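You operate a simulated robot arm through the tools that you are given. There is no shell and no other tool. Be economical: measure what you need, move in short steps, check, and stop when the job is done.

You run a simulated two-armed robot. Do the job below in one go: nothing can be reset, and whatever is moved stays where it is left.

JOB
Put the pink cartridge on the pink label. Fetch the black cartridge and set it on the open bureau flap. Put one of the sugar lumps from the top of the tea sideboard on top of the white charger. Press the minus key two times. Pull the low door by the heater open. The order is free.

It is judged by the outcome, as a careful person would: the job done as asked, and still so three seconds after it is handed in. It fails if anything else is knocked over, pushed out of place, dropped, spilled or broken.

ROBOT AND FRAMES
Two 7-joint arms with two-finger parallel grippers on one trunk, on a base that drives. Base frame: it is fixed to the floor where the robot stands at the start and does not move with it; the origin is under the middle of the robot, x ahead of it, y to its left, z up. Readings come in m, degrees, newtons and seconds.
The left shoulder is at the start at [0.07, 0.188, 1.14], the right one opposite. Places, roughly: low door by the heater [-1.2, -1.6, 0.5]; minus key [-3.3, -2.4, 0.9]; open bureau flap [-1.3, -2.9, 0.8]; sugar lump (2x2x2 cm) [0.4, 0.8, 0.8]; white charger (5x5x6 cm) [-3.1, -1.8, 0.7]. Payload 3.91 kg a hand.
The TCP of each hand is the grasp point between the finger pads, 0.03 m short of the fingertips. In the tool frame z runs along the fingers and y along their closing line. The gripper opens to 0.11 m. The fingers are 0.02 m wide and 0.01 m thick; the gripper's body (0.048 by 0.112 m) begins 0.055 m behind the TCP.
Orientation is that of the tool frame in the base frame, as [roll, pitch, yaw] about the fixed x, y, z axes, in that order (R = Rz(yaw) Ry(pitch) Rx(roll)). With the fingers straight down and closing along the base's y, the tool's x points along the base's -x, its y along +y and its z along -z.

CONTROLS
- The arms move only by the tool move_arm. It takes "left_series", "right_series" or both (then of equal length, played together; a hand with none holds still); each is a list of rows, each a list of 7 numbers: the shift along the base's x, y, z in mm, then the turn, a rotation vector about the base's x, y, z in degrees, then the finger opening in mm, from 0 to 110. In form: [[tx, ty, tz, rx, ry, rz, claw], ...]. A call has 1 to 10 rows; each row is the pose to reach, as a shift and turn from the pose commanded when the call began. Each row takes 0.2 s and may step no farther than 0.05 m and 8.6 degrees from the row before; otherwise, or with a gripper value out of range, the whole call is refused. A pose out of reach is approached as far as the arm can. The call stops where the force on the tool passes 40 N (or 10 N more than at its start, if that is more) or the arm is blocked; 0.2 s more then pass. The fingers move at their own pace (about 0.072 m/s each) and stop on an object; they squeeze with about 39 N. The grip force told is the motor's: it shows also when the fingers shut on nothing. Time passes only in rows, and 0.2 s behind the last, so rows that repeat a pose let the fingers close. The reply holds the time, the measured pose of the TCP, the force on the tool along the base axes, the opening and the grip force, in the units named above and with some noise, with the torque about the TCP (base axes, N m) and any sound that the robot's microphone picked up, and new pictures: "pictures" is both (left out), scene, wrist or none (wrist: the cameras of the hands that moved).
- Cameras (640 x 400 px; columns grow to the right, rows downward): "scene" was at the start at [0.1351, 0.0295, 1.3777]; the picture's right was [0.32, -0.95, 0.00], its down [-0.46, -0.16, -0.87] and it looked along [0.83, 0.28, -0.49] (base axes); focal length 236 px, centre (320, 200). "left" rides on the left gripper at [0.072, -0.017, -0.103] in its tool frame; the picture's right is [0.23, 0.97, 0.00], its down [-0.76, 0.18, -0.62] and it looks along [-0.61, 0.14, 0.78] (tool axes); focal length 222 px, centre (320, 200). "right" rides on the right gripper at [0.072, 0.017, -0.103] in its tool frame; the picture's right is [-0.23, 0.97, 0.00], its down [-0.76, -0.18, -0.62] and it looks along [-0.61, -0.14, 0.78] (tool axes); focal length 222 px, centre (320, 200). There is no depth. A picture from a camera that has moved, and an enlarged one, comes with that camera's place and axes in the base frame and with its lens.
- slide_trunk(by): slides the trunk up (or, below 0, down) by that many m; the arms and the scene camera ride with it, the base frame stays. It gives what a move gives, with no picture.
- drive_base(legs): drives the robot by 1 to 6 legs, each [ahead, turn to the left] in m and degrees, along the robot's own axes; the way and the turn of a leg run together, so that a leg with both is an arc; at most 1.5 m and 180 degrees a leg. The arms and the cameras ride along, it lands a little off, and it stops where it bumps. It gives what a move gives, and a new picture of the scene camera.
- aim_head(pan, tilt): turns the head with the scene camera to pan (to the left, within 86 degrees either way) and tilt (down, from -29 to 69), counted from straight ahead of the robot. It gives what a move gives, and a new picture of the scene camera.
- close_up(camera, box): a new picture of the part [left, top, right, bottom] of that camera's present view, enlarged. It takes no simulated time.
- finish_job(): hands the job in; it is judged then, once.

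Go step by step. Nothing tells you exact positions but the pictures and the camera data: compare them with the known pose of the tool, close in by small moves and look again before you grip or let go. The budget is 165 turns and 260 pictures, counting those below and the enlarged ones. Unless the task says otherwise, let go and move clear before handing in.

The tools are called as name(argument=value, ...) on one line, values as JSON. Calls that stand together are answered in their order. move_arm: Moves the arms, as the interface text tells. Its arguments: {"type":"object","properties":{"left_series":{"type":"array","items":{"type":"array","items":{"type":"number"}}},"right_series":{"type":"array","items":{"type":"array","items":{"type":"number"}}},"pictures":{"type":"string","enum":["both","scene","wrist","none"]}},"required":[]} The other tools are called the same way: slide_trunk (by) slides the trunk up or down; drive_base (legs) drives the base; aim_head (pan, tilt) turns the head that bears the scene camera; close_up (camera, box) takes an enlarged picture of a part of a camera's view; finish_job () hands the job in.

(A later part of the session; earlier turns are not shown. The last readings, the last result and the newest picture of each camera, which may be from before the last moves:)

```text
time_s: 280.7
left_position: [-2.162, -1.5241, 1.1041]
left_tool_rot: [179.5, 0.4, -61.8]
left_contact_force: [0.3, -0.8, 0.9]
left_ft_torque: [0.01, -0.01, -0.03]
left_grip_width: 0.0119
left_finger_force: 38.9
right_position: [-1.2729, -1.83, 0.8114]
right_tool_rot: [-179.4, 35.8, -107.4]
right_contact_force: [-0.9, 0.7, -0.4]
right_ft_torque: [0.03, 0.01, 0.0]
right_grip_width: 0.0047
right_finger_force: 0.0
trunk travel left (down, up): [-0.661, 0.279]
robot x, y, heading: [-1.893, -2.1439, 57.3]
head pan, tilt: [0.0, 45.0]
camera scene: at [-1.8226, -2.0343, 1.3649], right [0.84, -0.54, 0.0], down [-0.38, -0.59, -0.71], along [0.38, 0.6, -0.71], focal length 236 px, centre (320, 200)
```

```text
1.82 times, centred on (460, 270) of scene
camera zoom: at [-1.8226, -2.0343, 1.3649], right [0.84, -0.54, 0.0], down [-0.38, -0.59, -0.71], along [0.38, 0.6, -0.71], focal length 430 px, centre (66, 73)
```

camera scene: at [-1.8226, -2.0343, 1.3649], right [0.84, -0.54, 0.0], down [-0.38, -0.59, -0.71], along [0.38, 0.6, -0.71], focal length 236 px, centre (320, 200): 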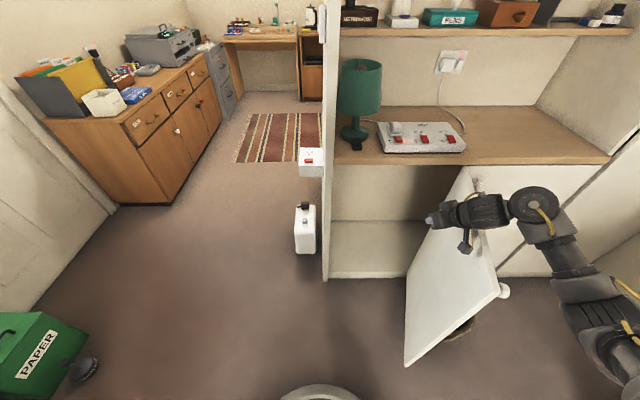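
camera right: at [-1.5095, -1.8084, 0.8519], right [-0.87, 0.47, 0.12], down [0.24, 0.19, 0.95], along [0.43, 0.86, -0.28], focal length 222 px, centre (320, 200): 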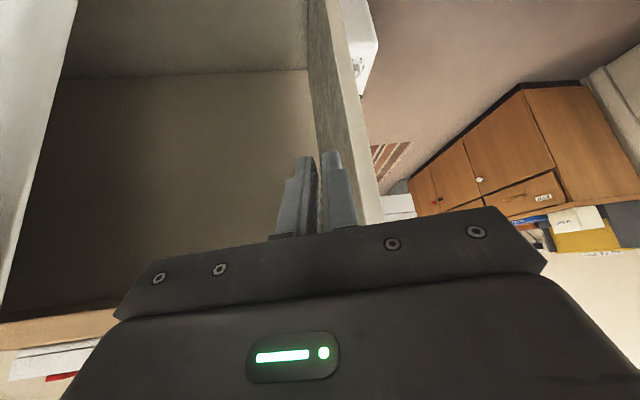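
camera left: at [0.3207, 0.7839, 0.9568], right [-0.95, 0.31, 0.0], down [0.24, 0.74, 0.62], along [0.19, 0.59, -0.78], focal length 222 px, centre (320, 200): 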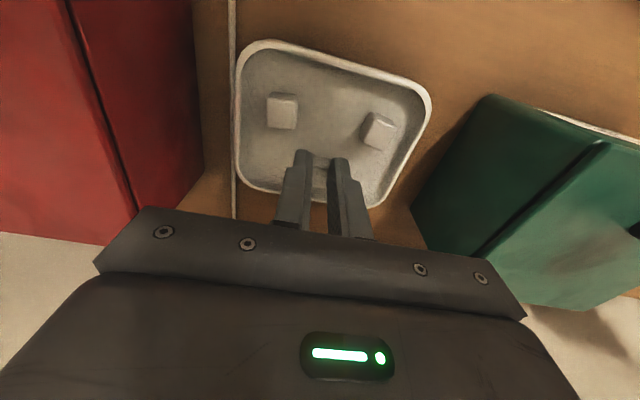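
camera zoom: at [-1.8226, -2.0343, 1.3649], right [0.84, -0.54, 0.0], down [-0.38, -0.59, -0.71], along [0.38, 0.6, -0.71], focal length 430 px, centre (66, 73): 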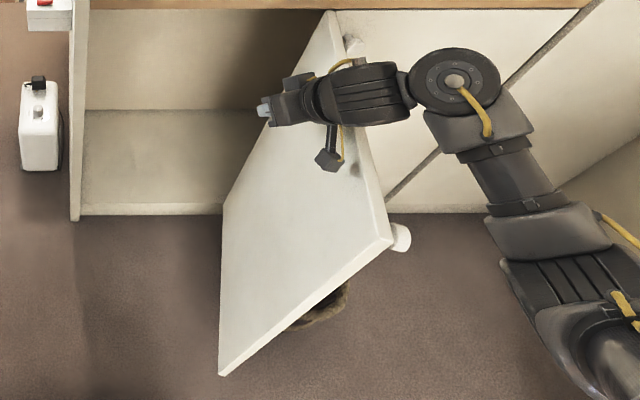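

The basket is where it was and the door stands open. Lifting the right hand out over the door, retracting and levelling it.

move_arm(right_series=[[0, 0, 45, 0, 0, 0, 5], [0, 0, 90, 0, 0, 0, 5], [0, 0, 135, 0, 0, 0, 5], [-10, -20, 165, -6.8, 2.1, 0, 5], [-25, -45, 180, -13.7, 4.2, 0, 5], [-40, -70, 180, -20.5, 6.3, 0, 5], [-55, -90, 180, -27.4, 8.4, 0, 5], [-65, -105, 180, -34.2, 10.5, 0, 5]], pictures="none")

drive_base(legs=[[-0.3, 0], [0, 90]])

aim_head(pan=10, tilt=25)

```text
time_s: 282.5
left_position: [-2.1636, -1.5235, 1.1036]
left_tool_rot: [179.6, 0.3, -61.8]
left_contact_force: [-0.1, -0.2, 0.2]
left_ft_torque: [0.01, -0.02, 0.03]
left_grip_width: 0.0119
left_finger_force: 39.3
right_position: [-1.3396, -1.9343, 0.9902]
right_tool_rot: [-179.2, -0.2, -107.5]
right_contact_force: [-0.6, -0.2, -0.4]
right_ft_torque: [0.04, 0.03, -0.01]
right_grip_width: 0.0052
right_finger_force: 0.1
trunk travel left (down, up): [-0.661, 0.279]
robot x, y, heading: [-1.8959, -2.146, 57.4]
head pan, tilt: [0.0, 45.0]
```

```text
time_s: 288.4
left_position: [-2.6745, -2.6728, 1.1036]
left_tool_rot: [179.7, 0.3, 28.6]
left_contact_force: [-0.7, 0.4, 0.0]
left_ft_torque: [0.02, -0.04, 0.04]
left_grip_width: 0.0118
left_finger_force: 38.8
right_position: [-2.2691, -1.8445, 0.9901]
right_tool_rot: [-179.2, 0.0, -16.9]
right_contact_force: [0.6, -0.5, -0.6]
right_ft_torque: [0.02, 0.01, 0.01]
right_grip_width: 0.0049
right_finger_force: 0.1
trunk travel left (down, up): [-0.661, 0.279]
robot x, y, heading: [-2.0545, -2.3972, 147.6]
head pan, tilt: [0.0, 45.0]
camera scene: at [-2.1672, -2.3268, 1.3648], right [0.53, 0.85, 0.0], down [0.6, -0.38, -0.71], along [-0.6, 0.38, -0.71], focal length 236 px, centre (320, 200)
```

scene: 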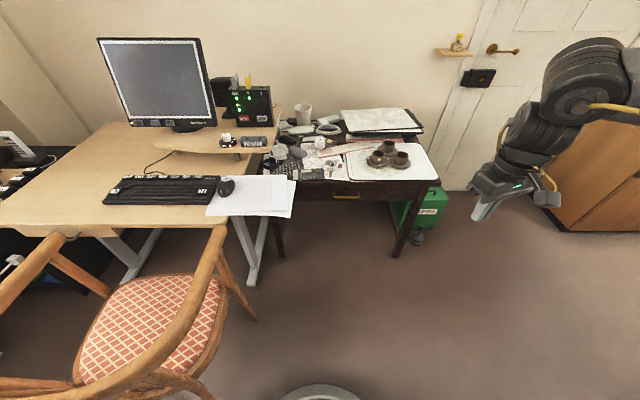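

```text
time_s: 289.2
left_position: [-2.6744, -2.6721, 1.1038]
left_tool_rot: [179.6, 0.3, 28.6]
left_contact_force: [-0.2, -0.1, 0.0]
left_ft_torque: [0.0, -0.01, 0.0]
left_grip_width: 0.0119
left_finger_force: 38.9
right_position: [-2.2694, -1.8438, 0.9907]
right_tool_rot: [-179.2, 0.0, -16.9]
right_contact_force: [-0.9, 1.6, -0.5]
right_ft_torque: [0.01, 0.02, -0.01]
right_grip_width: 0.0048
right_finger_force: 0.0
trunk travel left (down, up): [-0.661, 0.279]
robot x, y, heading: [-2.0579, -2.3988, 147.6]
head pan, tilt: [10.0, 25.0]
camera scene: at [-2.1837, -2.3352, 1.3953], right [0.38, 0.93, 0.0], down [0.39, -0.16, -0.91], along [-0.84, 0.34, -0.42], focal length 236 px, centre (320, 200)
```

scene: 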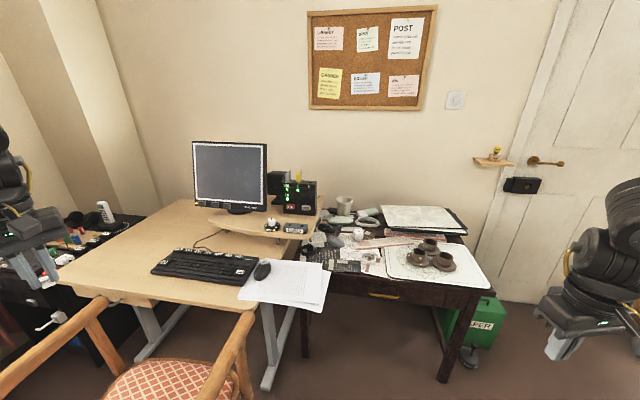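

I see the computer desk and the messy table. I'll zoom in to find the minus key and the white charger.

close_up(camera="scene", box=[140, 130, 340, 300])

close_up(camera="scene", box=[290, 185, 500, 305])

```text
2.35 times, centred on (240, 215) of scene
camera zoom: at [-2.1837, -2.3352, 1.3953], right [0.38, 0.93, 0.0], down [0.39, -0.16, -0.91], along [-0.84, 0.34, -0.42], focal length 556 px, centre (508, 165)
```

zoom: 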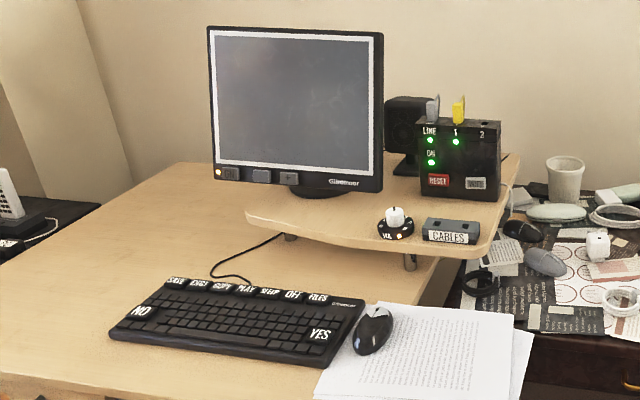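

```text
3.05 times, centred on (395, 245) of scene
camera zoom: at [-2.1837, -2.3352, 1.3953], right [0.38, 0.93, 0.0], down [0.39, -0.16, -0.91], along [-0.84, 0.34, -0.42], focal length 721 px, centre (91, 63)
```

zoom: 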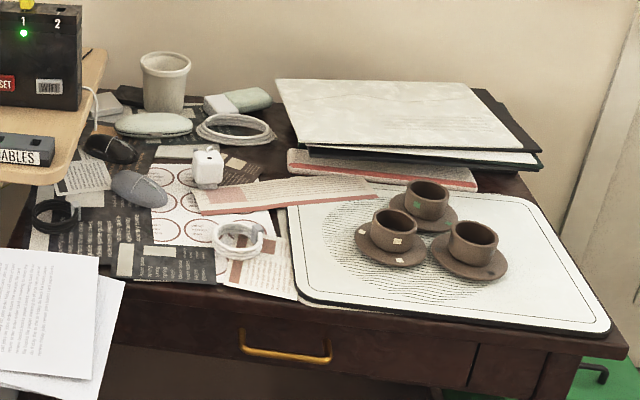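

The charger is the small white cube on the papers. The minus key must be one of the monitor's bezel buttons, so I'll zoom closely.

close_up(camera="scene", box=[190, 185, 275, 225])

```text
7.53 times, centred on (232, 205) of scene
camera zoom: at [-2.1837, -2.3352, 1.3953], right [0.38, 0.93, 0.0], down [0.39, -0.16, -0.91], along [-0.84, 0.34, -0.42], focal length 1780 px, centre (979, 162)
```

zoom: 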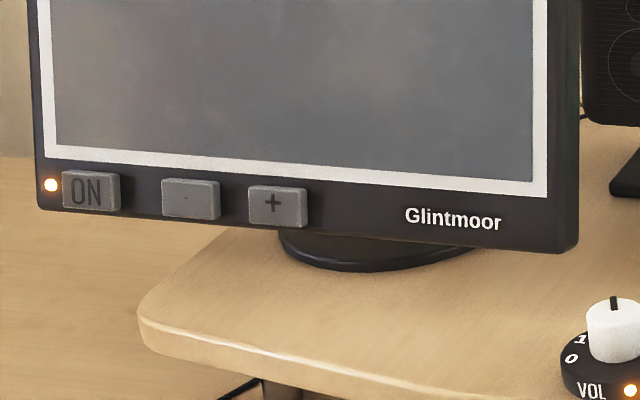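

The minus key is the middle bezel button on the monitor. First the sugar: I'll drive in front of the messy table so the left hand can reach the charger at about (-3.06, -1.76).

drive_base(legs=[[0, -25.5], [0.58, 0], [0, 26.5]])

aim_head(pan=12, tilt=45)

close_up(camera="left", box=[0, 0, 640, 400])

```text
time_s: 295.2
left_position: [-2.9763, -2.1952, 1.1041]
left_tool_rot: [179.7, 0.3, 29.9]
left_contact_force: [-0.2, 0.6, -0.5]
left_ft_torque: [-0.03, 0.0, -0.04]
left_grip_width: 0.0118
left_finger_force: 39.1
right_position: [-2.5913, -1.3571, 0.9898]
right_tool_rot: [-179.1, 0.0, -15.5]
right_contact_force: [0.3, -0.7, 0.4]
right_ft_torque: [0.04, 0.0, 0.01]
right_grip_width: 0.0051
right_finger_force: 0.1
trunk travel left (down, up): [-0.661, 0.279]
robot x, y, heading: [-2.3645, -1.9068, 149.1]
head pan, tilt: [10.0, 25.0]
camera scene: at [-2.4945, -1.8466, 1.3954], right [0.36, 0.93, 0.0], down [0.39, -0.15, -0.91], along [-0.85, 0.33, -0.42], focal length 236 px, centre (320, 200)
```

scene: 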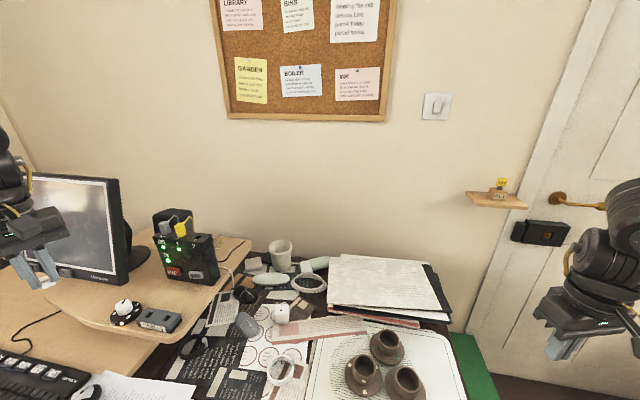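

```text
time_s: 296.0
left_position: [-2.9781, -2.1942, 1.1035]
left_tool_rot: [179.6, 0.3, 29.9]
left_contact_force: [0.2, -0.9, -0.2]
left_ft_torque: [0.0, 0.02, -0.01]
left_grip_width: 0.0119
left_finger_force: 39.0
right_position: [-2.5906, -1.3587, 0.9899]
right_tool_rot: [-179.2, 0.0, -15.6]
right_contact_force: [0.5, 0.6, -0.4]
right_ft_torque: [-0.02, -0.03, -0.03]
right_grip_width: 0.0049
right_finger_force: 0.2
trunk travel left (down, up): [-0.661, 0.279]
robot x, y, heading: [-2.3625, -1.9066, 149.0]
head pan, tilt: [12.0, 45.0]
camera scene: at [-2.4855, -1.8531, 1.3649], right [0.33, 0.95, 0.0], down [0.67, -0.23, -0.71], along [-0.67, 0.23, -0.71], focal length 236 px, centre (320, 200)
```

scene: 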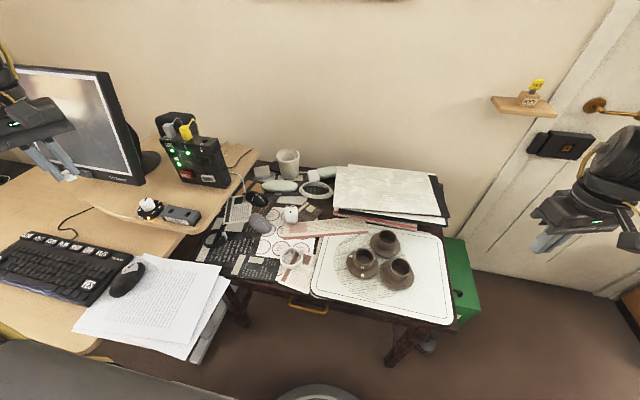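

```text
1.00 times, centred on (320, 200) of left
camera zoom: at [-2.9237, -2.1426, 1.2073], right [0.68, -0.73, 0.01], down [-0.57, -0.53, 0.63], along [-0.46, -0.43, -0.78], focal length 222 px, centre (320, 200)
```

zoom: 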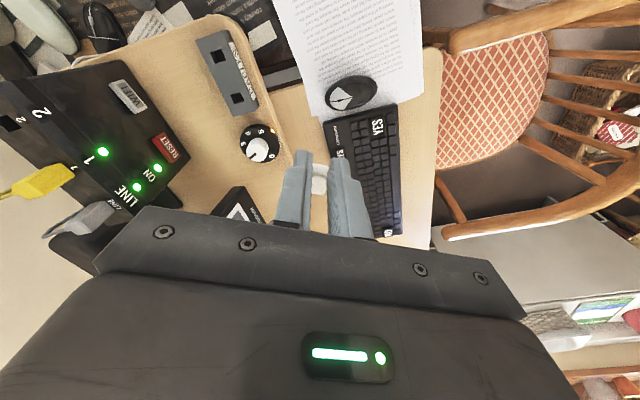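

The charger's centre triangulates to (-3.047, -1.769, 0.733). I'll raise the trunk for dexterity and sweep the left hand over it, turning it as it goes.

slide_trunk(by=0.15)

move_arm(left_series=[[-10, 15, -10, 0, 0, -2, 5], [-20, 35, -20, 0, 0, -5, 5], [-30, 60, -30, 0, 0, -8, 5], [-38, 90, -40, 0, 0, -12, 5], [-44, 120, -50, 0, 0, -16, 5], [-48, 152, -60, 0, 0, -20, 5], [-52, 185, -70, 0, 0, -24, 5], [-56, 220, -80, 0, 0, -28, 5]], pictures="both")

```text
time_s: 297.8
left_position: [-2.9774, -2.1934, 1.2534]
left_tool_rot: [179.6, 0.4, 29.9]
left_contact_force: [0.0, 0.5, 0.0]
left_ft_torque: [0.03, 0.0, -0.04]
left_grip_width: 0.0119
left_finger_force: 38.6
right_position: [-2.5915, -1.3587, 1.1405]
right_tool_rot: [-179.3, -0.1, -15.6]
right_contact_force: [0.5, 0.6, 1.1]
right_ft_torque: [0.0, 0.0, -0.01]
right_grip_width: 0.0052
right_finger_force: 0.1
trunk travel left (down, up): [-0.811, 0.129]
robot x, y, heading: [-2.363, -1.9024, 149.1]
head pan, tilt: [12.0, 45.0]
```

```text
time_s: 299.6
left_position: [-3.0321, -1.9733, 1.1733]
left_tool_rot: [179.5, 0.3, 1.8]
left_contact_force: [-0.3, 0.9, 0.6]
left_ft_torque: [-0.01, -0.01, -0.02]
left_grip_width: 0.012
left_finger_force: 39.0
right_position: [-2.5916, -1.3552, 1.1404]
right_tool_rot: [-179.3, -0.1, -15.4]
right_contact_force: [-0.4, 0.2, -0.3]
right_ft_torque: [-0.05, -0.04, 0.02]
right_grip_width: 0.0048
right_finger_force: 0.0
trunk travel left (down, up): [-0.811, 0.129]
robot x, y, heading: [-2.3642, -1.9029, 148.9]
head pan, tilt: [12.0, 45.0]
camera scene: at [-2.4859, -1.8503, 1.5146], right [0.33, 0.95, 0.0], down [0.67, -0.23, -0.71], along [-0.67, 0.23, -0.71], focal length 236 px, centre (320, 200)
camera left: at [-2.9619, -1.9526, 1.2769], right [0.26, -0.97, 0.01], down [-0.75, -0.2, 0.63], along [-0.61, -0.17, -0.78], focal length 222 px, centre (320, 200)
```

scene: 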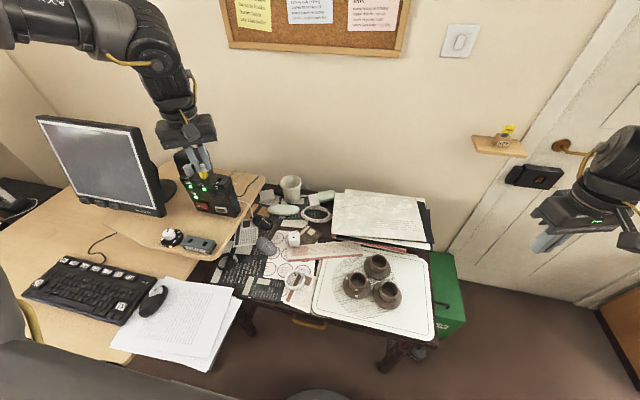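
left: 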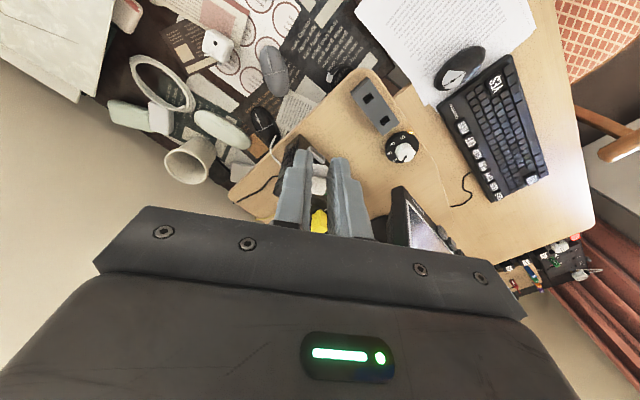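

Good, no flags. Continuing to above the charger.

move_arm(left_series=[[-3, 29, -15, 0, 0, -4, 5], [-6, 58, -32, 0, 0, -8, 5], [-8, 87, -52, 0, 0, -12, 5], [-10, 116, -75, 0, 0, -16, 5], [-12, 145, -100, 0, 0, -20, 5], [-14, 175, -130, 0, 0, -24, 5], [-15, 204, -165, 0, 0, -28, 5]], pictures="both")

```text
time_s: 301.2
left_position: [-3.0068, -1.8835, 1.0652]
left_tool_rot: [179.8, 0.5, -26.0]
left_contact_force: [0.8, -0.2, 0.4]
left_ft_torque: [0.01, -0.02, -0.01]
left_grip_width: 0.0116
left_finger_force: 39.2
left hand out of reach, approached as far as the arm can: row 4, 5, 6, 7
right_position: [-2.5911, -1.3583, 1.1412]
right_tool_rot: [-179.1, 0.0, -15.5]
right_contact_force: [0.1, 0.1, -0.2]
right_ft_torque: [0.0, -0.02, 0.02]
right_grip_width: 0.0053
right_finger_force: 0.1
trunk travel left (down, up): [-0.811, 0.129]
robot x, y, heading: [-2.3634, -1.9056, 148.7]
head pan, tilt: [12.0, 45.0]
camera scene: at [-2.4851, -1.8532, 1.5148], right [0.33, 0.95, 0.0], down [0.67, -0.23, -0.71], along [-0.67, 0.23, -0.71], focal length 236 px, centre (320, 200)
camera left: at [-2.9352, -1.9013, 1.1694], right [-0.22, -0.97, 0.0], down [-0.76, 0.18, 0.63], along [-0.61, 0.14, -0.78], focal length 222 px, centre (320, 200)
```

scene: 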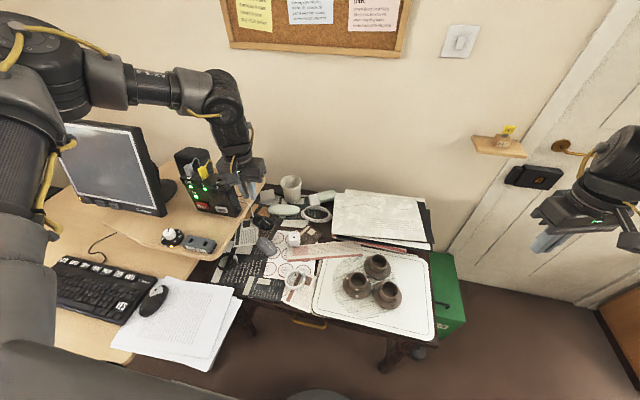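
left: 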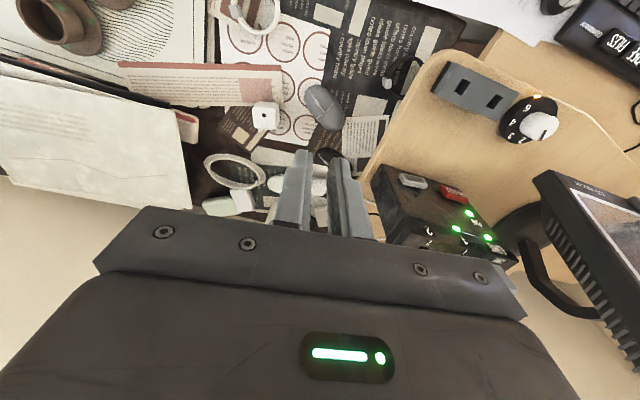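

The hand stalled a bit short. Turning the base 10 degrees right will bring it over the charger without straining the wrist.

drive_base(legs=[[0, -10]])

move_arm(left_series=[[-12, 0, -8, 0, 0, 4, 5], [-24, 0, -16, 0, 0, 8, 5], [-36, 0, -26, 0, 0, 10, 5], [-50, 2, -40, 0, 0, 10, 5]], pictures="both")

```text
time_s: 302.2
left_position: [-2.9949, -1.7742, 1.066]
left_tool_rot: [179.8, 0.5, -36.1]
left_contact_force: [-0.1, -0.7, -0.3]
left_ft_torque: [0.02, -0.04, -0.02]
left_grip_width: 0.0117
left_finger_force: 39.0
right_position: [-2.4935, -1.3275, 1.1414]
right_tool_rot: [-179.2, -0.1, -25.6]
right_contact_force: [-0.2, 0.4, 0.9]
right_ft_torque: [-0.04, -0.02, 0.02]
right_grip_width: 0.0051
right_finger_force: 0.1
trunk travel left (down, up): [-0.811, 0.129]
robot x, y, heading: [-2.364, -1.9071, 138.9]
head pan, tilt: [12.0, 45.0]
camera scene: at [-2.4756, -1.8338, 1.5147], right [0.49, 0.87, 0.0], down [0.62, -0.34, -0.71], along [-0.62, 0.34, -0.71], focal length 236 px, centre (320, 200)
```

scene: 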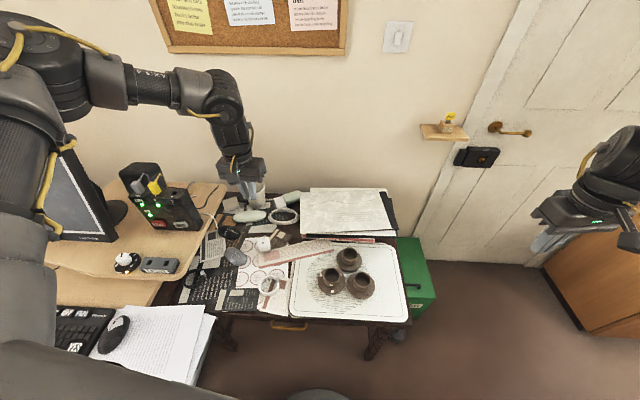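

```text
time_s: 303.2
left_position: [-3.0373, -1.795, 1.0396]
left_tool_rot: [179.9, 0.6, -26.1]
left_contact_force: [0.4, -0.4, 0.1]
left_ft_torque: [0.02, -0.02, -0.01]
left_grip_width: 0.0117
left_finger_force: 39.0
left hand out of reach, approached as far as the arm can: row 1, 2, 3, 4
right_position: [-2.4919, -1.3276, 1.1412]
right_tool_rot: [-179.1, -0.2, -25.6]
right_contact_force: [-0.1, 0.7, 0.3]
right_ft_torque: [0.02, -0.04, -0.02]
right_grip_width: 0.005
right_finger_force: 0.1
trunk travel left (down, up): [-0.811, 0.129]
robot x, y, heading: [-2.3627, -1.9049, 139.1]
head pan, tilt: [12.0, 45.0]
camera scene: at [-2.4756, -1.8338, 1.5147], right [0.49, 0.87, 0.0], down [0.62, -0.34, -0.71], along [-0.62, 0.34, -0.71], focal length 236 px, centre (320, 200)
camera left: at [-2.9646, -1.8126, 1.1424], right [-0.22, -0.97, 0.0], down [-0.76, 0.17, 0.63], along [-0.61, 0.14, -0.78], focal length 222 px, centre (320, 200)
```

scene: 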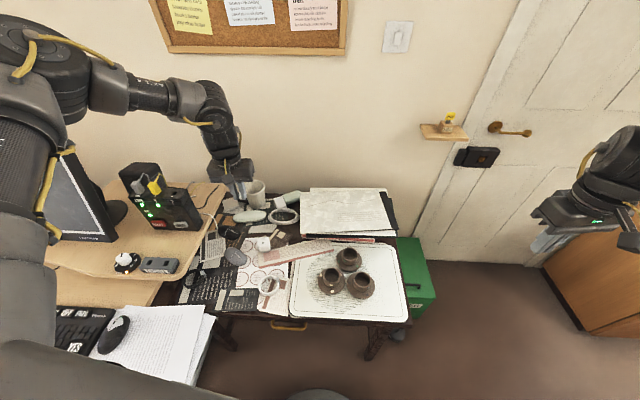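
left: 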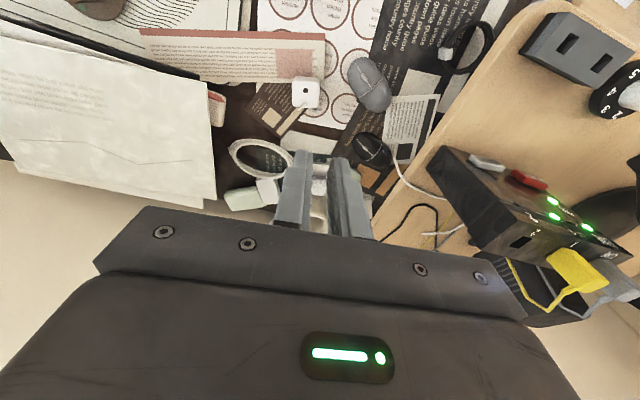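

The charger is confirmed at (-3.044, -1.771). Lowering toward it with a slight clockwise yaw, which this arm prefers.

move_arm(left_series=[[-1, 3, -20, 0, 0, -1, 5], [-2, 6, -40, 0, 0, -2, 5], [-3, 10, -65, 0, 0, -3, 5], [-4, 14, -90, 0, 0, -4, 5], [-6, 18, -115, 0, 0, -5, 5], [-7, 24, -140, 0, 0, -6, 5]], pictures="wrist")

```text
time_s: 304.6
left_position: [-3.0216, -1.8352, 0.9784]
left_tool_rot: [179.9, 0.6, -32.1]
left_contact_force: [0.3, -0.4, -0.6]
left_ft_torque: [-0.05, -0.01, -0.01]
left_grip_width: 0.0117
left_finger_force: 38.5
left hand out of reach, approached as far as the arm can: row 1, 2, 3, 4, 5, 6
right_position: [-2.4914, -1.3269, 1.1401]
right_tool_rot: [-179.2, 0.1, -25.6]
right_contact_force: [1.2, -0.1, -1.4]
right_ft_torque: [0.02, -0.02, 0.0]
right_grip_width: 0.005
right_finger_force: 0.0
trunk travel left (down, up): [-0.811, 0.129]
robot x, y, heading: [-2.3651, -1.9071, 138.7]
head pan, tilt: [12.0, 45.0]
camera left: at [-2.9509, -1.86, 1.0817], right [-0.32, -0.95, 0.0], down [-0.73, 0.25, 0.63], along [-0.6, 0.2, -0.78], focal length 222 px, centre (320, 200)
```

left: 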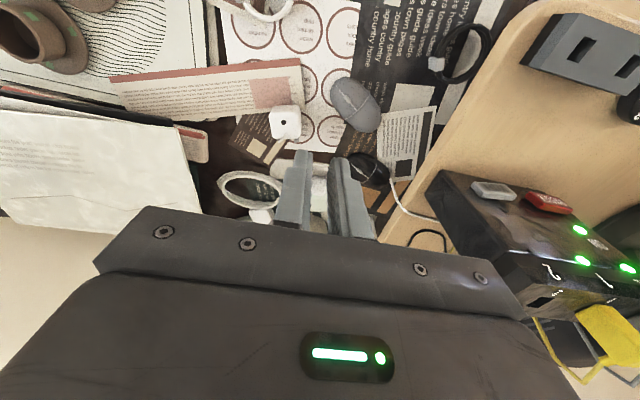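

Lowering makes the hand drift left, so I'll compensate by turning the base further right first, then lower and check again.

drive_base(legs=[[0, -11]])

move_arm(left_series=[[-4, 0, -20, 0, 0, 0, 5], [-8, 0, -40, 0, 0, 0, 5], [-12, 0, -60, 0, 0, 0, 5], [-15, 0, -80, 0, 0, 0, 5]], pictures="both")

```text
time_s: 305.8
left_position: [-2.9953, -1.712, 0.9787]
left_tool_rot: [180.0, 0.5, -43.0]
left_contact_force: [-0.3, 0.1, -0.1]
left_ft_torque: [0.0, 0.02, 0.03]
left_grip_width: 0.005
left_finger_force: 0.1
right_position: [-2.3809, -1.3129, 1.141]
right_tool_rot: [-179.2, -0.1, -36.5]
right_contact_force: [-0.1, -0.2, 0.1]
right_ft_torque: [-0.02, 0.01, 0.0]
right_grip_width: 0.0049
right_finger_force: 0.0
trunk travel left (down, up): [-0.811, 0.129]
robot x, y, heading: [-2.3665, -1.9037, 128.1]
head pan, tilt: [12.0, 45.0]
camera scene: at [-2.4594, -1.8138, 1.5147], right [0.64, 0.77, 0.0], down [0.54, -0.45, -0.71], along [-0.54, 0.45, -0.71], focal length 236 px, centre (320, 200)
```

scene: 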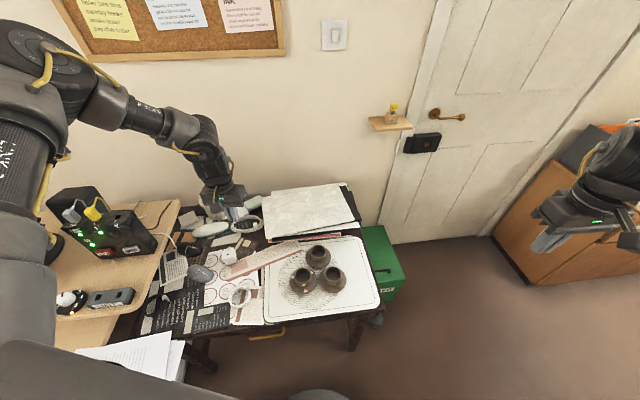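

```text
time_s: 306.8
left_position: [-3.0046, -1.7444, 0.9511]
left_tool_rot: [179.9, 0.7, -43.0]
left_contact_force: [0.0, 0.4, 0.1]
left_ft_torque: [-0.01, -0.01, 0.02]
left_grip_width: 0.0052
left_finger_force: 0.1
left hand out of reach, approached as far as the arm can: row 1, 2, 3, 4
right_position: [-2.3801, -1.3144, 1.1415]
right_tool_rot: [-179.2, 0.0, -36.4]
right_contact_force: [-0.5, 0.9, 0.4]
right_ft_torque: [0.03, 0.0, 0.0]
right_grip_width: 0.005
right_finger_force: 0.0
trunk travel left (down, up): [-0.811, 0.129]
robot x, y, heading: [-2.3658, -1.9075, 127.8]
head pan, tilt: [12.0, 45.0]
camera scene: at [-2.4596, -1.8144, 1.5148], right [0.64, 0.77, 0.0], down [0.54, -0.45, -0.71], along [-0.54, 0.45, -0.71], focal length 236 px, centre (320, 200)
camera left: at [-2.9402, -1.7817, 1.0548], right [-0.5, -0.87, 0.0], down [-0.67, 0.38, 0.63], along [-0.55, 0.32, -0.78], focal length 222 px, centre (320, 200)
```

scene: 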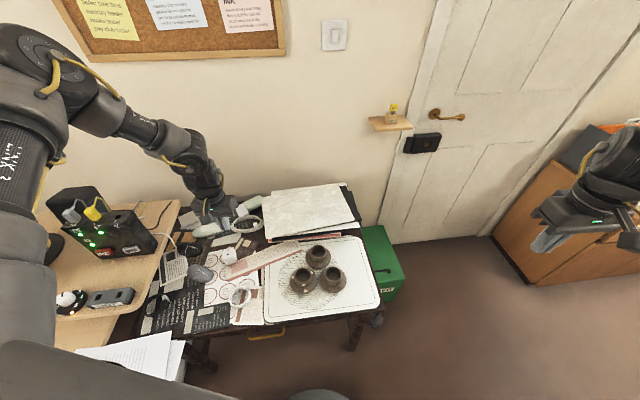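
left: 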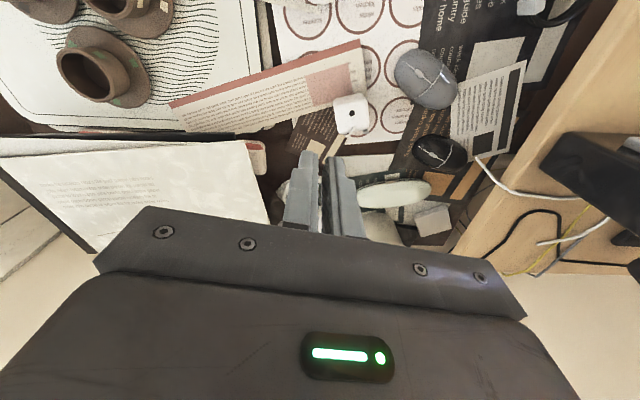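

The lump has slipped from the fingers during that turn. I need to find it on the table.

close_up(camera="left", box=[200, 60, 480, 250])

close_up(camera="scene", box=[120, 170, 300, 330])

```text
2.11 times, centred on (340, 155) of left
camera zoom: at [-2.9402, -1.7817, 1.0548], right [-0.5, -0.87, 0.0], down [-0.67, 0.38, 0.63], along [-0.55, 0.32, -0.78], focal length 468 px, centre (278, 295)
```

zoom: 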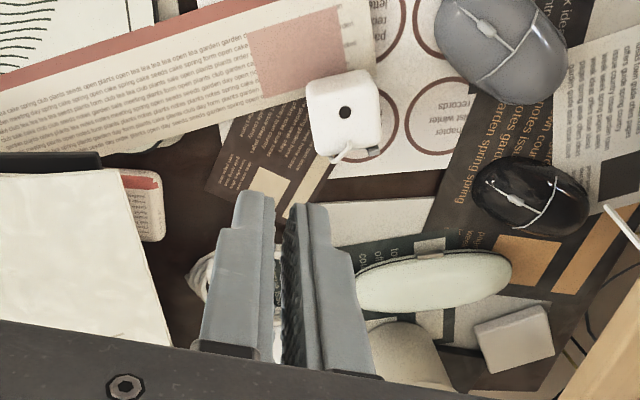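

```text
2.50 times, centred on (210, 250) of scene
camera zoom: at [-2.4596, -1.8144, 1.5148], right [0.64, 0.77, 0.0], down [0.54, -0.45, -0.71], along [-0.54, 0.45, -0.71], focal length 591 px, centre (595, 75)
```

zoom: 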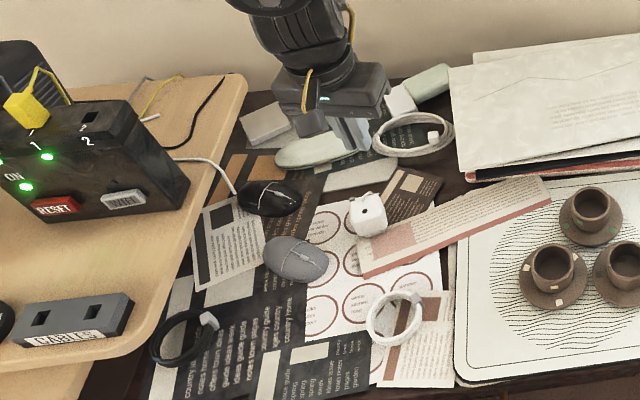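

It isn't visible from here. I'll raise the left hand out of the way and search from both cameras.

move_arm(left_series=[[5, -5, 30, 0, 0, 0, 30], [10, -10, 60, 0, 0, 0, 30], [15, -15, 90, 0, 0, 0, 30], [20, -20, 120, 0, 0, 0, 30], [25, -25, 150, 0, 0, 0, 30]], pictures="both")

close_up(camera="left", box=[150, 0, 500, 230])

close_up(camera="scene", box=[100, 160, 300, 300])

```text
time_s: 308.0
left_position: [-2.9787, -1.7695, 1.102]
left_tool_rot: [179.8, 0.5, -43.1]
left_contact_force: [0.0, -0.6, -0.4]
left_ft_torque: [0.0, 0.04, 0.03]
left_grip_width: 0.03
left_finger_force: 0.1
right_position: [-2.3791, -1.3137, 1.1412]
right_tool_rot: [-179.3, 0.0, -36.5]
right_contact_force: [0.7, -0.7, -0.5]
right_ft_torque: [-0.01, 0.02, 0.01]
right_grip_width: 0.0049
right_finger_force: 0.1
trunk travel left (down, up): [-0.811, 0.129]
robot x, y, heading: [-2.3655, -1.9088, 128.0]
head pan, tilt: [12.0, 45.0]
camera scene: at [-2.4575, -1.8146, 1.5149], right [0.64, 0.77, 0.0], down [0.54, -0.45, -0.71], along [-0.54, 0.45, -0.71], focal length 236 px, centre (320, 200)
camera left: at [-2.9139, -1.8059, 1.2058], right [-0.5, -0.87, 0.0], down [-0.67, 0.39, 0.63], along [-0.55, 0.31, -0.78], focal length 222 px, centre (320, 200)
```

scene: 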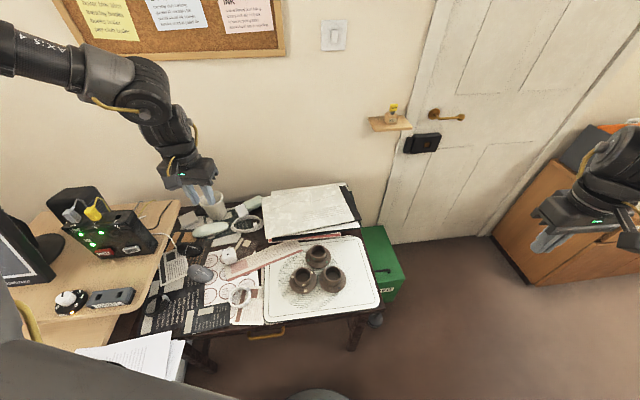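
left: 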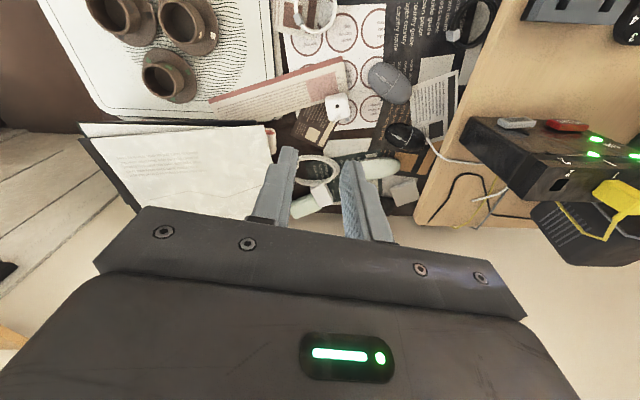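

```text
1.74 times, centred on (325, 115) of left
camera zoom: at [-2.9139, -1.8059, 1.2058], right [-0.5, -0.87, 0.0], down [-0.67, 0.39, 0.63], along [-0.55, 0.31, -0.78], focal length 386 px, centre (311, 348)
```

zoom: 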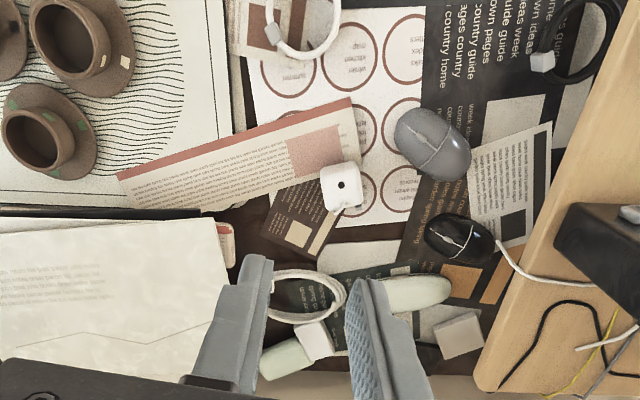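

```text
2.86 times, centred on (200, 230) of scene
camera zoom: at [-2.4575, -1.8146, 1.5149], right [0.64, 0.77, 0.0], down [0.54, -0.45, -0.71], along [-0.54, 0.45, -0.71], focal length 676 px, centre (663, 114)
```

zoom: 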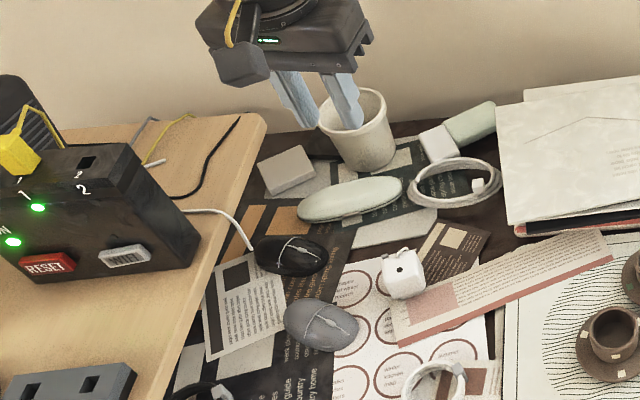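

There's a small white cube by the white cable coil. Zooming in on it.

close_up(camera="scene", box=[225, 195, 285, 235])

close_up(camera="left", box=[280, 140, 380, 220])

```text
10.00 times, centred on (255, 215) of scene
camera zoom: at [-2.4575, -1.8146, 1.5149], right [0.64, 0.77, 0.0], down [0.54, -0.45, -0.71], along [-0.54, 0.45, -0.71], focal length 2364 px, centre (970, 50)
```

zoom: 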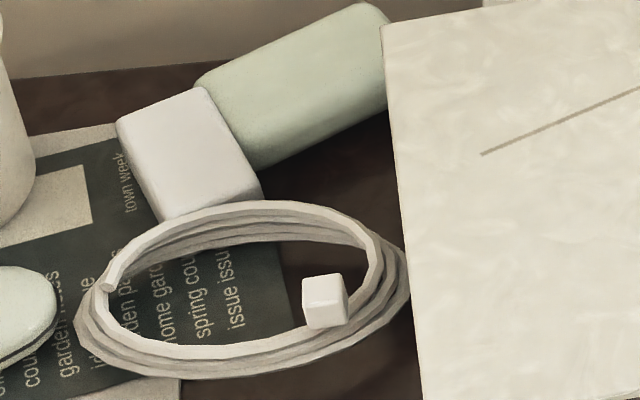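

```text
5.00 times, centred on (330, 180) of left
camera zoom: at [-2.9139, -1.8059, 1.2058], right [-0.5, -0.87, 0.0], down [-0.67, 0.39, 0.63], along [-0.55, 0.31, -0.78], focal length 1111 px, centre (270, 300)
```

zoom: 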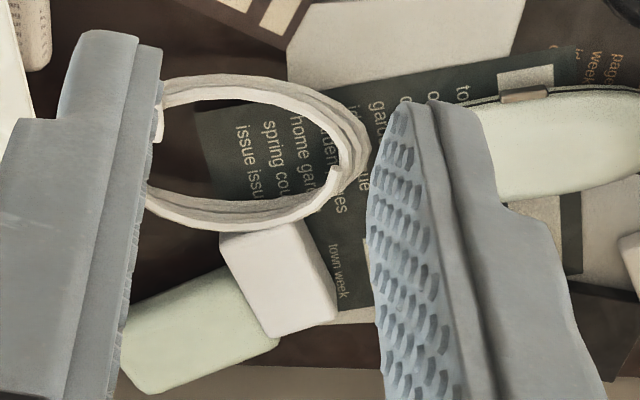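

The lump fell beside the white cable coil, at about (-3.136, -1.611). The right hand, now free, is better placed to pick it up. I'll raise the left hand clear, then move and turn the base so the right arm faces it.

move_arm(left_series=[[5, -5, 35, 0, 0, 4, 30], [10, -10, 70, 0, 0, 8, 30], [15, -15, 105, 0, 0, 12, 30], [15, -20, 140, 0, 0, 16, 30]], pictures="none")

drive_base(legs=[[0, 20.7], [0.09, 0], [0, 14]])

aim_head(pan=-5, tilt=45)

```text
time_s: 309.0
left_position: [-2.9622, -1.7875, 1.2416]
left_tool_rot: [180.0, 0.6, -27.0]
left_contact_force: [0.0, -0.3, -0.5]
left_ft_torque: [0.01, 0.02, -0.03]
left_grip_width: 0.0301
left_finger_force: 0.0
right_position: [-2.3788, -1.3143, 1.1401]
right_tool_rot: [-179.3, -0.1, -36.5]
right_contact_force: [-0.3, -0.3, -0.8]
right_ft_torque: [0.02, -0.02, 0.01]
right_grip_width: 0.005
right_finger_force: 0.0
trunk travel left (down, up): [-0.811, 0.129]
robot x, y, heading: [-2.3634, -1.9029, 128.3]
head pan, tilt: [12.0, 45.0]
```

```text
time_s: 312.0
left_position: [-3.0026, -2.1012, 1.2388]
left_tool_rot: [179.6, 0.4, 7.6]
left_contact_force: [-1.0, 1.0, 0.3]
left_ft_torque: [0.05, -0.03, -0.05]
left_grip_width: 0.0299
left_finger_force: 0.0
right_position: [-2.7948, -1.3792, 1.1388]
right_tool_rot: [-179.3, -0.2, -1.8]
right_contact_force: [-0.9, -0.1, -0.3]
right_ft_torque: [0.03, -0.04, 0.0]
right_grip_width: 0.0048
right_finger_force: 0.0
trunk travel left (down, up): [-0.811, 0.129]
robot x, y, heading: [-2.442, -1.8601, 162.8]
head pan, tilt: [12.0, 45.0]
camera scene: at [-2.5745, -1.8342, 1.5144], right [0.09, 1.0, 0.0], down [0.71, -0.07, -0.71], along [-0.7, 0.06, -0.71], focal length 236 px, centre (320, 200)
```

scene: 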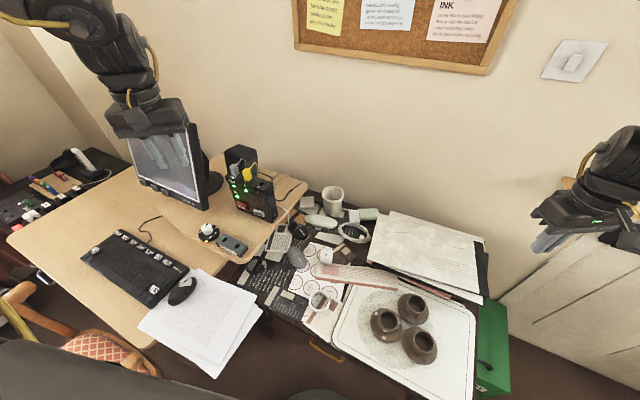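

```text
time_s: 312.8
left_position: [-3.0015, -2.1031, 1.2411]
left_tool_rot: [179.8, 0.5, 7.6]
left_contact_force: [-0.2, -0.3, 0.0]
left_ft_torque: [-0.03, 0.02, -0.01]
left_grip_width: 0.03
left_finger_force: 0.0
right_position: [-2.7914, -1.3822, 1.1412]
right_tool_rot: [-179.2, -0.1, -1.9]
right_contact_force: [0.5, -0.1, -0.2]
right_ft_torque: [0.0, 0.01, 0.0]
right_grip_width: 0.0048
right_finger_force: 0.1
trunk travel left (down, up): [-0.811, 0.129]
robot x, y, heading: [-2.4424, -1.8612, 162.7]
head pan, tilt: [-5.0, 45.0]
camera scene: at [-2.5659, -1.8134, 1.5148], right [0.38, 0.93, 0.0], down [0.65, -0.27, -0.71], along [-0.65, 0.27, -0.71], focal length 236 px, centre (320, 200)
```

scene: 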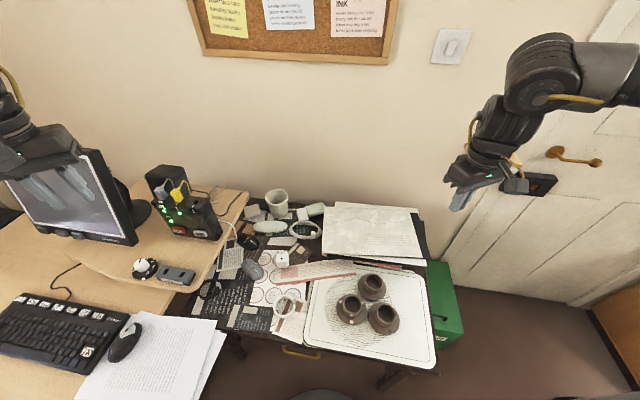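

The base is in place. Zooming on the lump for an exact position from this viewpoint.

close_up(camera="scene", box=[270, 200, 350, 260])

```text
6.67 times, centred on (310, 230) of scene
camera zoom: at [-2.5659, -1.8134, 1.5148], right [0.38, 0.93, 0.0], down [0.65, -0.27, -0.71], along [-0.65, 0.27, -0.71], focal length 1576 px, centre (387, 0)
```

zoom: 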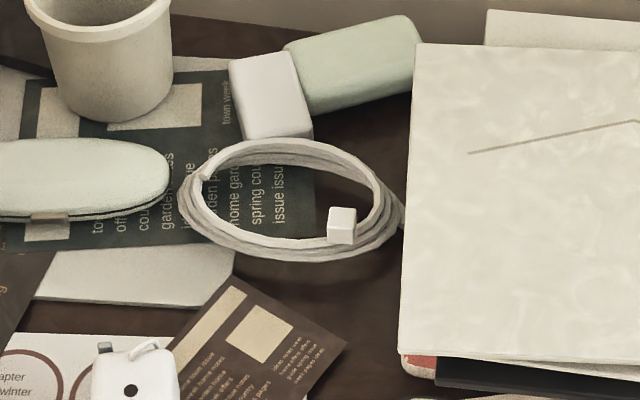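

I need to tell whether that cube is the lump or just the coil's plug, so I'll compare it with the other coils and scan the rest of the table.

close_up(camera="scene", box=[190, 240, 330, 345])

close_up(camera="scene", box=[225, 180, 345, 270])

```text
3.81 times, centred on (260, 292) of scene
camera zoom: at [-2.5659, -1.8134, 1.5148], right [0.38, 0.93, 0.0], down [0.65, -0.27, -0.71], along [-0.65, 0.27, -0.71], focal length 901 px, centre (549, -152)
```

zoom: 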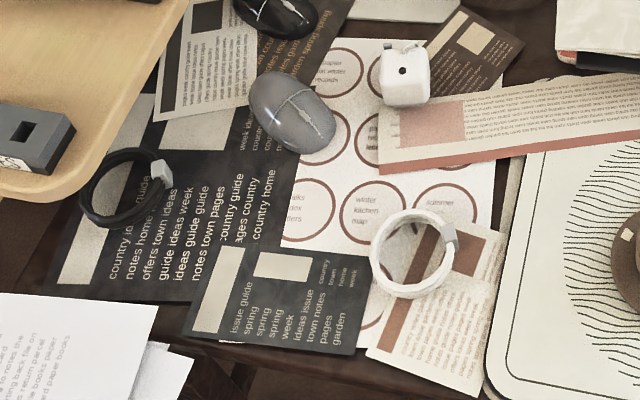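

```text
4.44 times, centred on (285, 225) of scene
camera zoom: at [-2.5659, -1.8134, 1.5148], right [0.38, 0.93, 0.0], down [0.65, -0.27, -0.71], along [-0.65, 0.27, -0.71], focal length 1051 px, centre (476, 89)
```

zoom: 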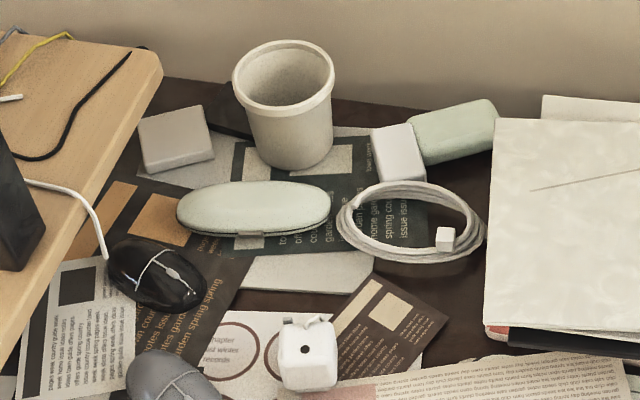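

The small cube looks cleaner than the cable ties on the other coils. I'll bring the right hand over it for a close wrist-camera view.

move_arm(right_series=[[-22, -20, -15, 0, 0, 0, 45], [-45, -40, -30, 0, 0, 0, 45], [-68, -62, -45, 0, 0, 0, 45], [-92, -85, -60, 0, 0, 0, 45], [-118, -110, -80, 0, 0, 0, 45], [-145, -135, -100, 0, 0, 0, 45], [-175, -162, -120, 0, 0, 0, 45], [-205, -190, -140, 0, 0, 0, 45]], pictures="wrist")

close_up(camera="right", box=[200, 60, 440, 230])

```text
time_s: 314.6
left_position: [-3.0031, -2.1049, 1.2389]
left_tool_rot: [179.9, 0.4, 7.7]
left_contact_force: [-0.5, 0.0, -0.1]
left_ft_torque: [0.01, -0.04, -0.01]
left_grip_width: 0.0303
left_finger_force: 0.1
right_position: [-2.9976, -1.5738, 1.0001]
right_tool_rot: [-179.2, -0.3, -1.9]
right_contact_force: [0.2, -0.2, 0.5]
right_ft_torque: [0.0, -0.03, 0.02]
right_grip_width: 0.0449
right_finger_force: 0.2
trunk travel left (down, up): [-0.811, 0.129]
robot x, y, heading: [-2.4462, -1.8606, 162.8]
head pan, tilt: [-5.0, 45.0]
camera right: at [-2.9262, -1.5937, 1.1032], right [-0.26, -0.97, -0.02], down [-0.76, 0.19, 0.62], along [-0.6, 0.17, -0.78], focal length 222 px, centre (320, 200)
```

right: 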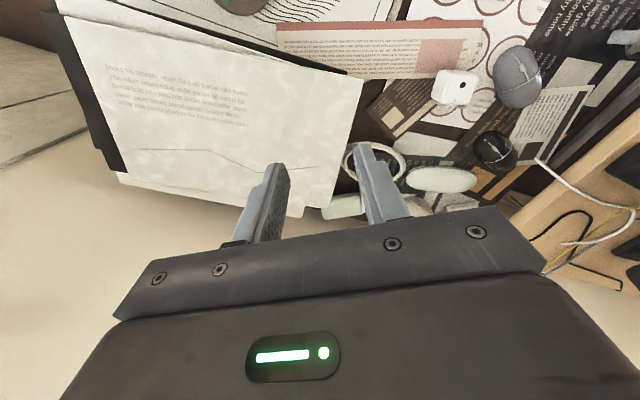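

```text
2.35 times, centred on (320, 145) of right
camera zoom: at [-2.9262, -1.5937, 1.1032], right [-0.26, -0.97, -0.02], down [-0.76, 0.19, 0.62], along [-0.6, 0.17, -0.78], focal length 523 px, centre (320, 329)
```

zoom: 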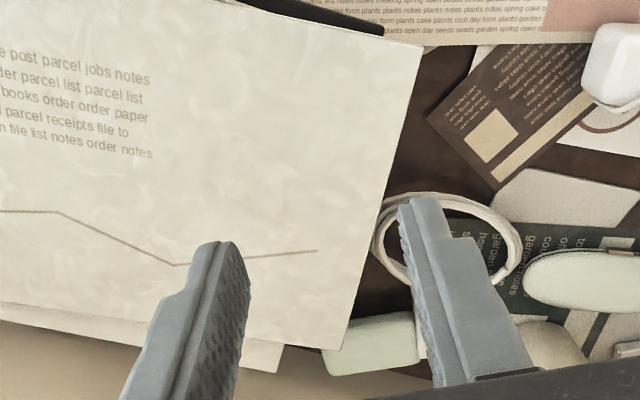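

The finger hides the spot. Shifting 45 mm and lowering slightly.

move_arm(right_series=[[-8, -16, -20, 0, 0, 0, 60], [-16, -32, -40, 0, 0, 0, 60], [-22, -46, -60, 0, 0, 0, 60]], pictures="none")

close_up(camera="right", box=[220, 60, 420, 220])

```text
time_s: 315.4
left_position: [-3.0012, -2.1025, 1.2391]
left_tool_rot: [179.8, 0.5, 7.7]
left_contact_force: [-0.7, -1.2, -1.4]
left_ft_torque: [0.01, -0.04, 0.01]
left_grip_width: 0.0301
left_finger_force: 0.1
right_position: [-3.0165, -1.6179, 0.9412]
right_tool_rot: [-179.3, 0.0, -1.8]
right_contact_force: [0.2, -0.1, -0.6]
right_ft_torque: [-0.01, 0.02, 0.03]
right_grip_width: 0.0598
right_finger_force: 0.1
trunk travel left (down, up): [-0.811, 0.129]
robot x, y, heading: [-2.4398, -1.8608, 162.6]
head pan, tilt: [-5.0, 45.0]
```

```text
2.50 times, centred on (320, 140) of right
camera zoom: at [-2.9461, -1.6381, 1.0439], right [-0.26, -0.97, -0.01], down [-0.76, 0.19, 0.63], along [-0.6, 0.17, -0.78], focal length 555 px, centre (320, 350)
```

zoom: 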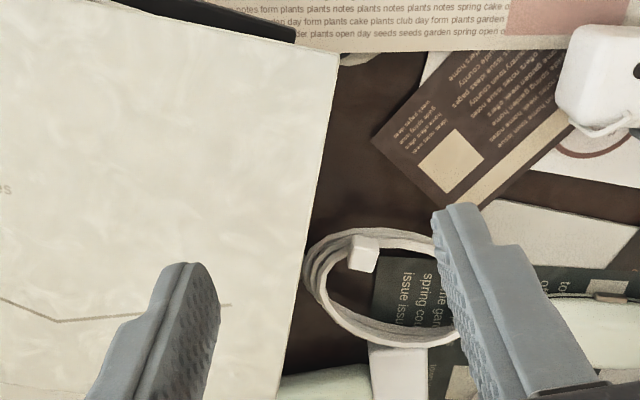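

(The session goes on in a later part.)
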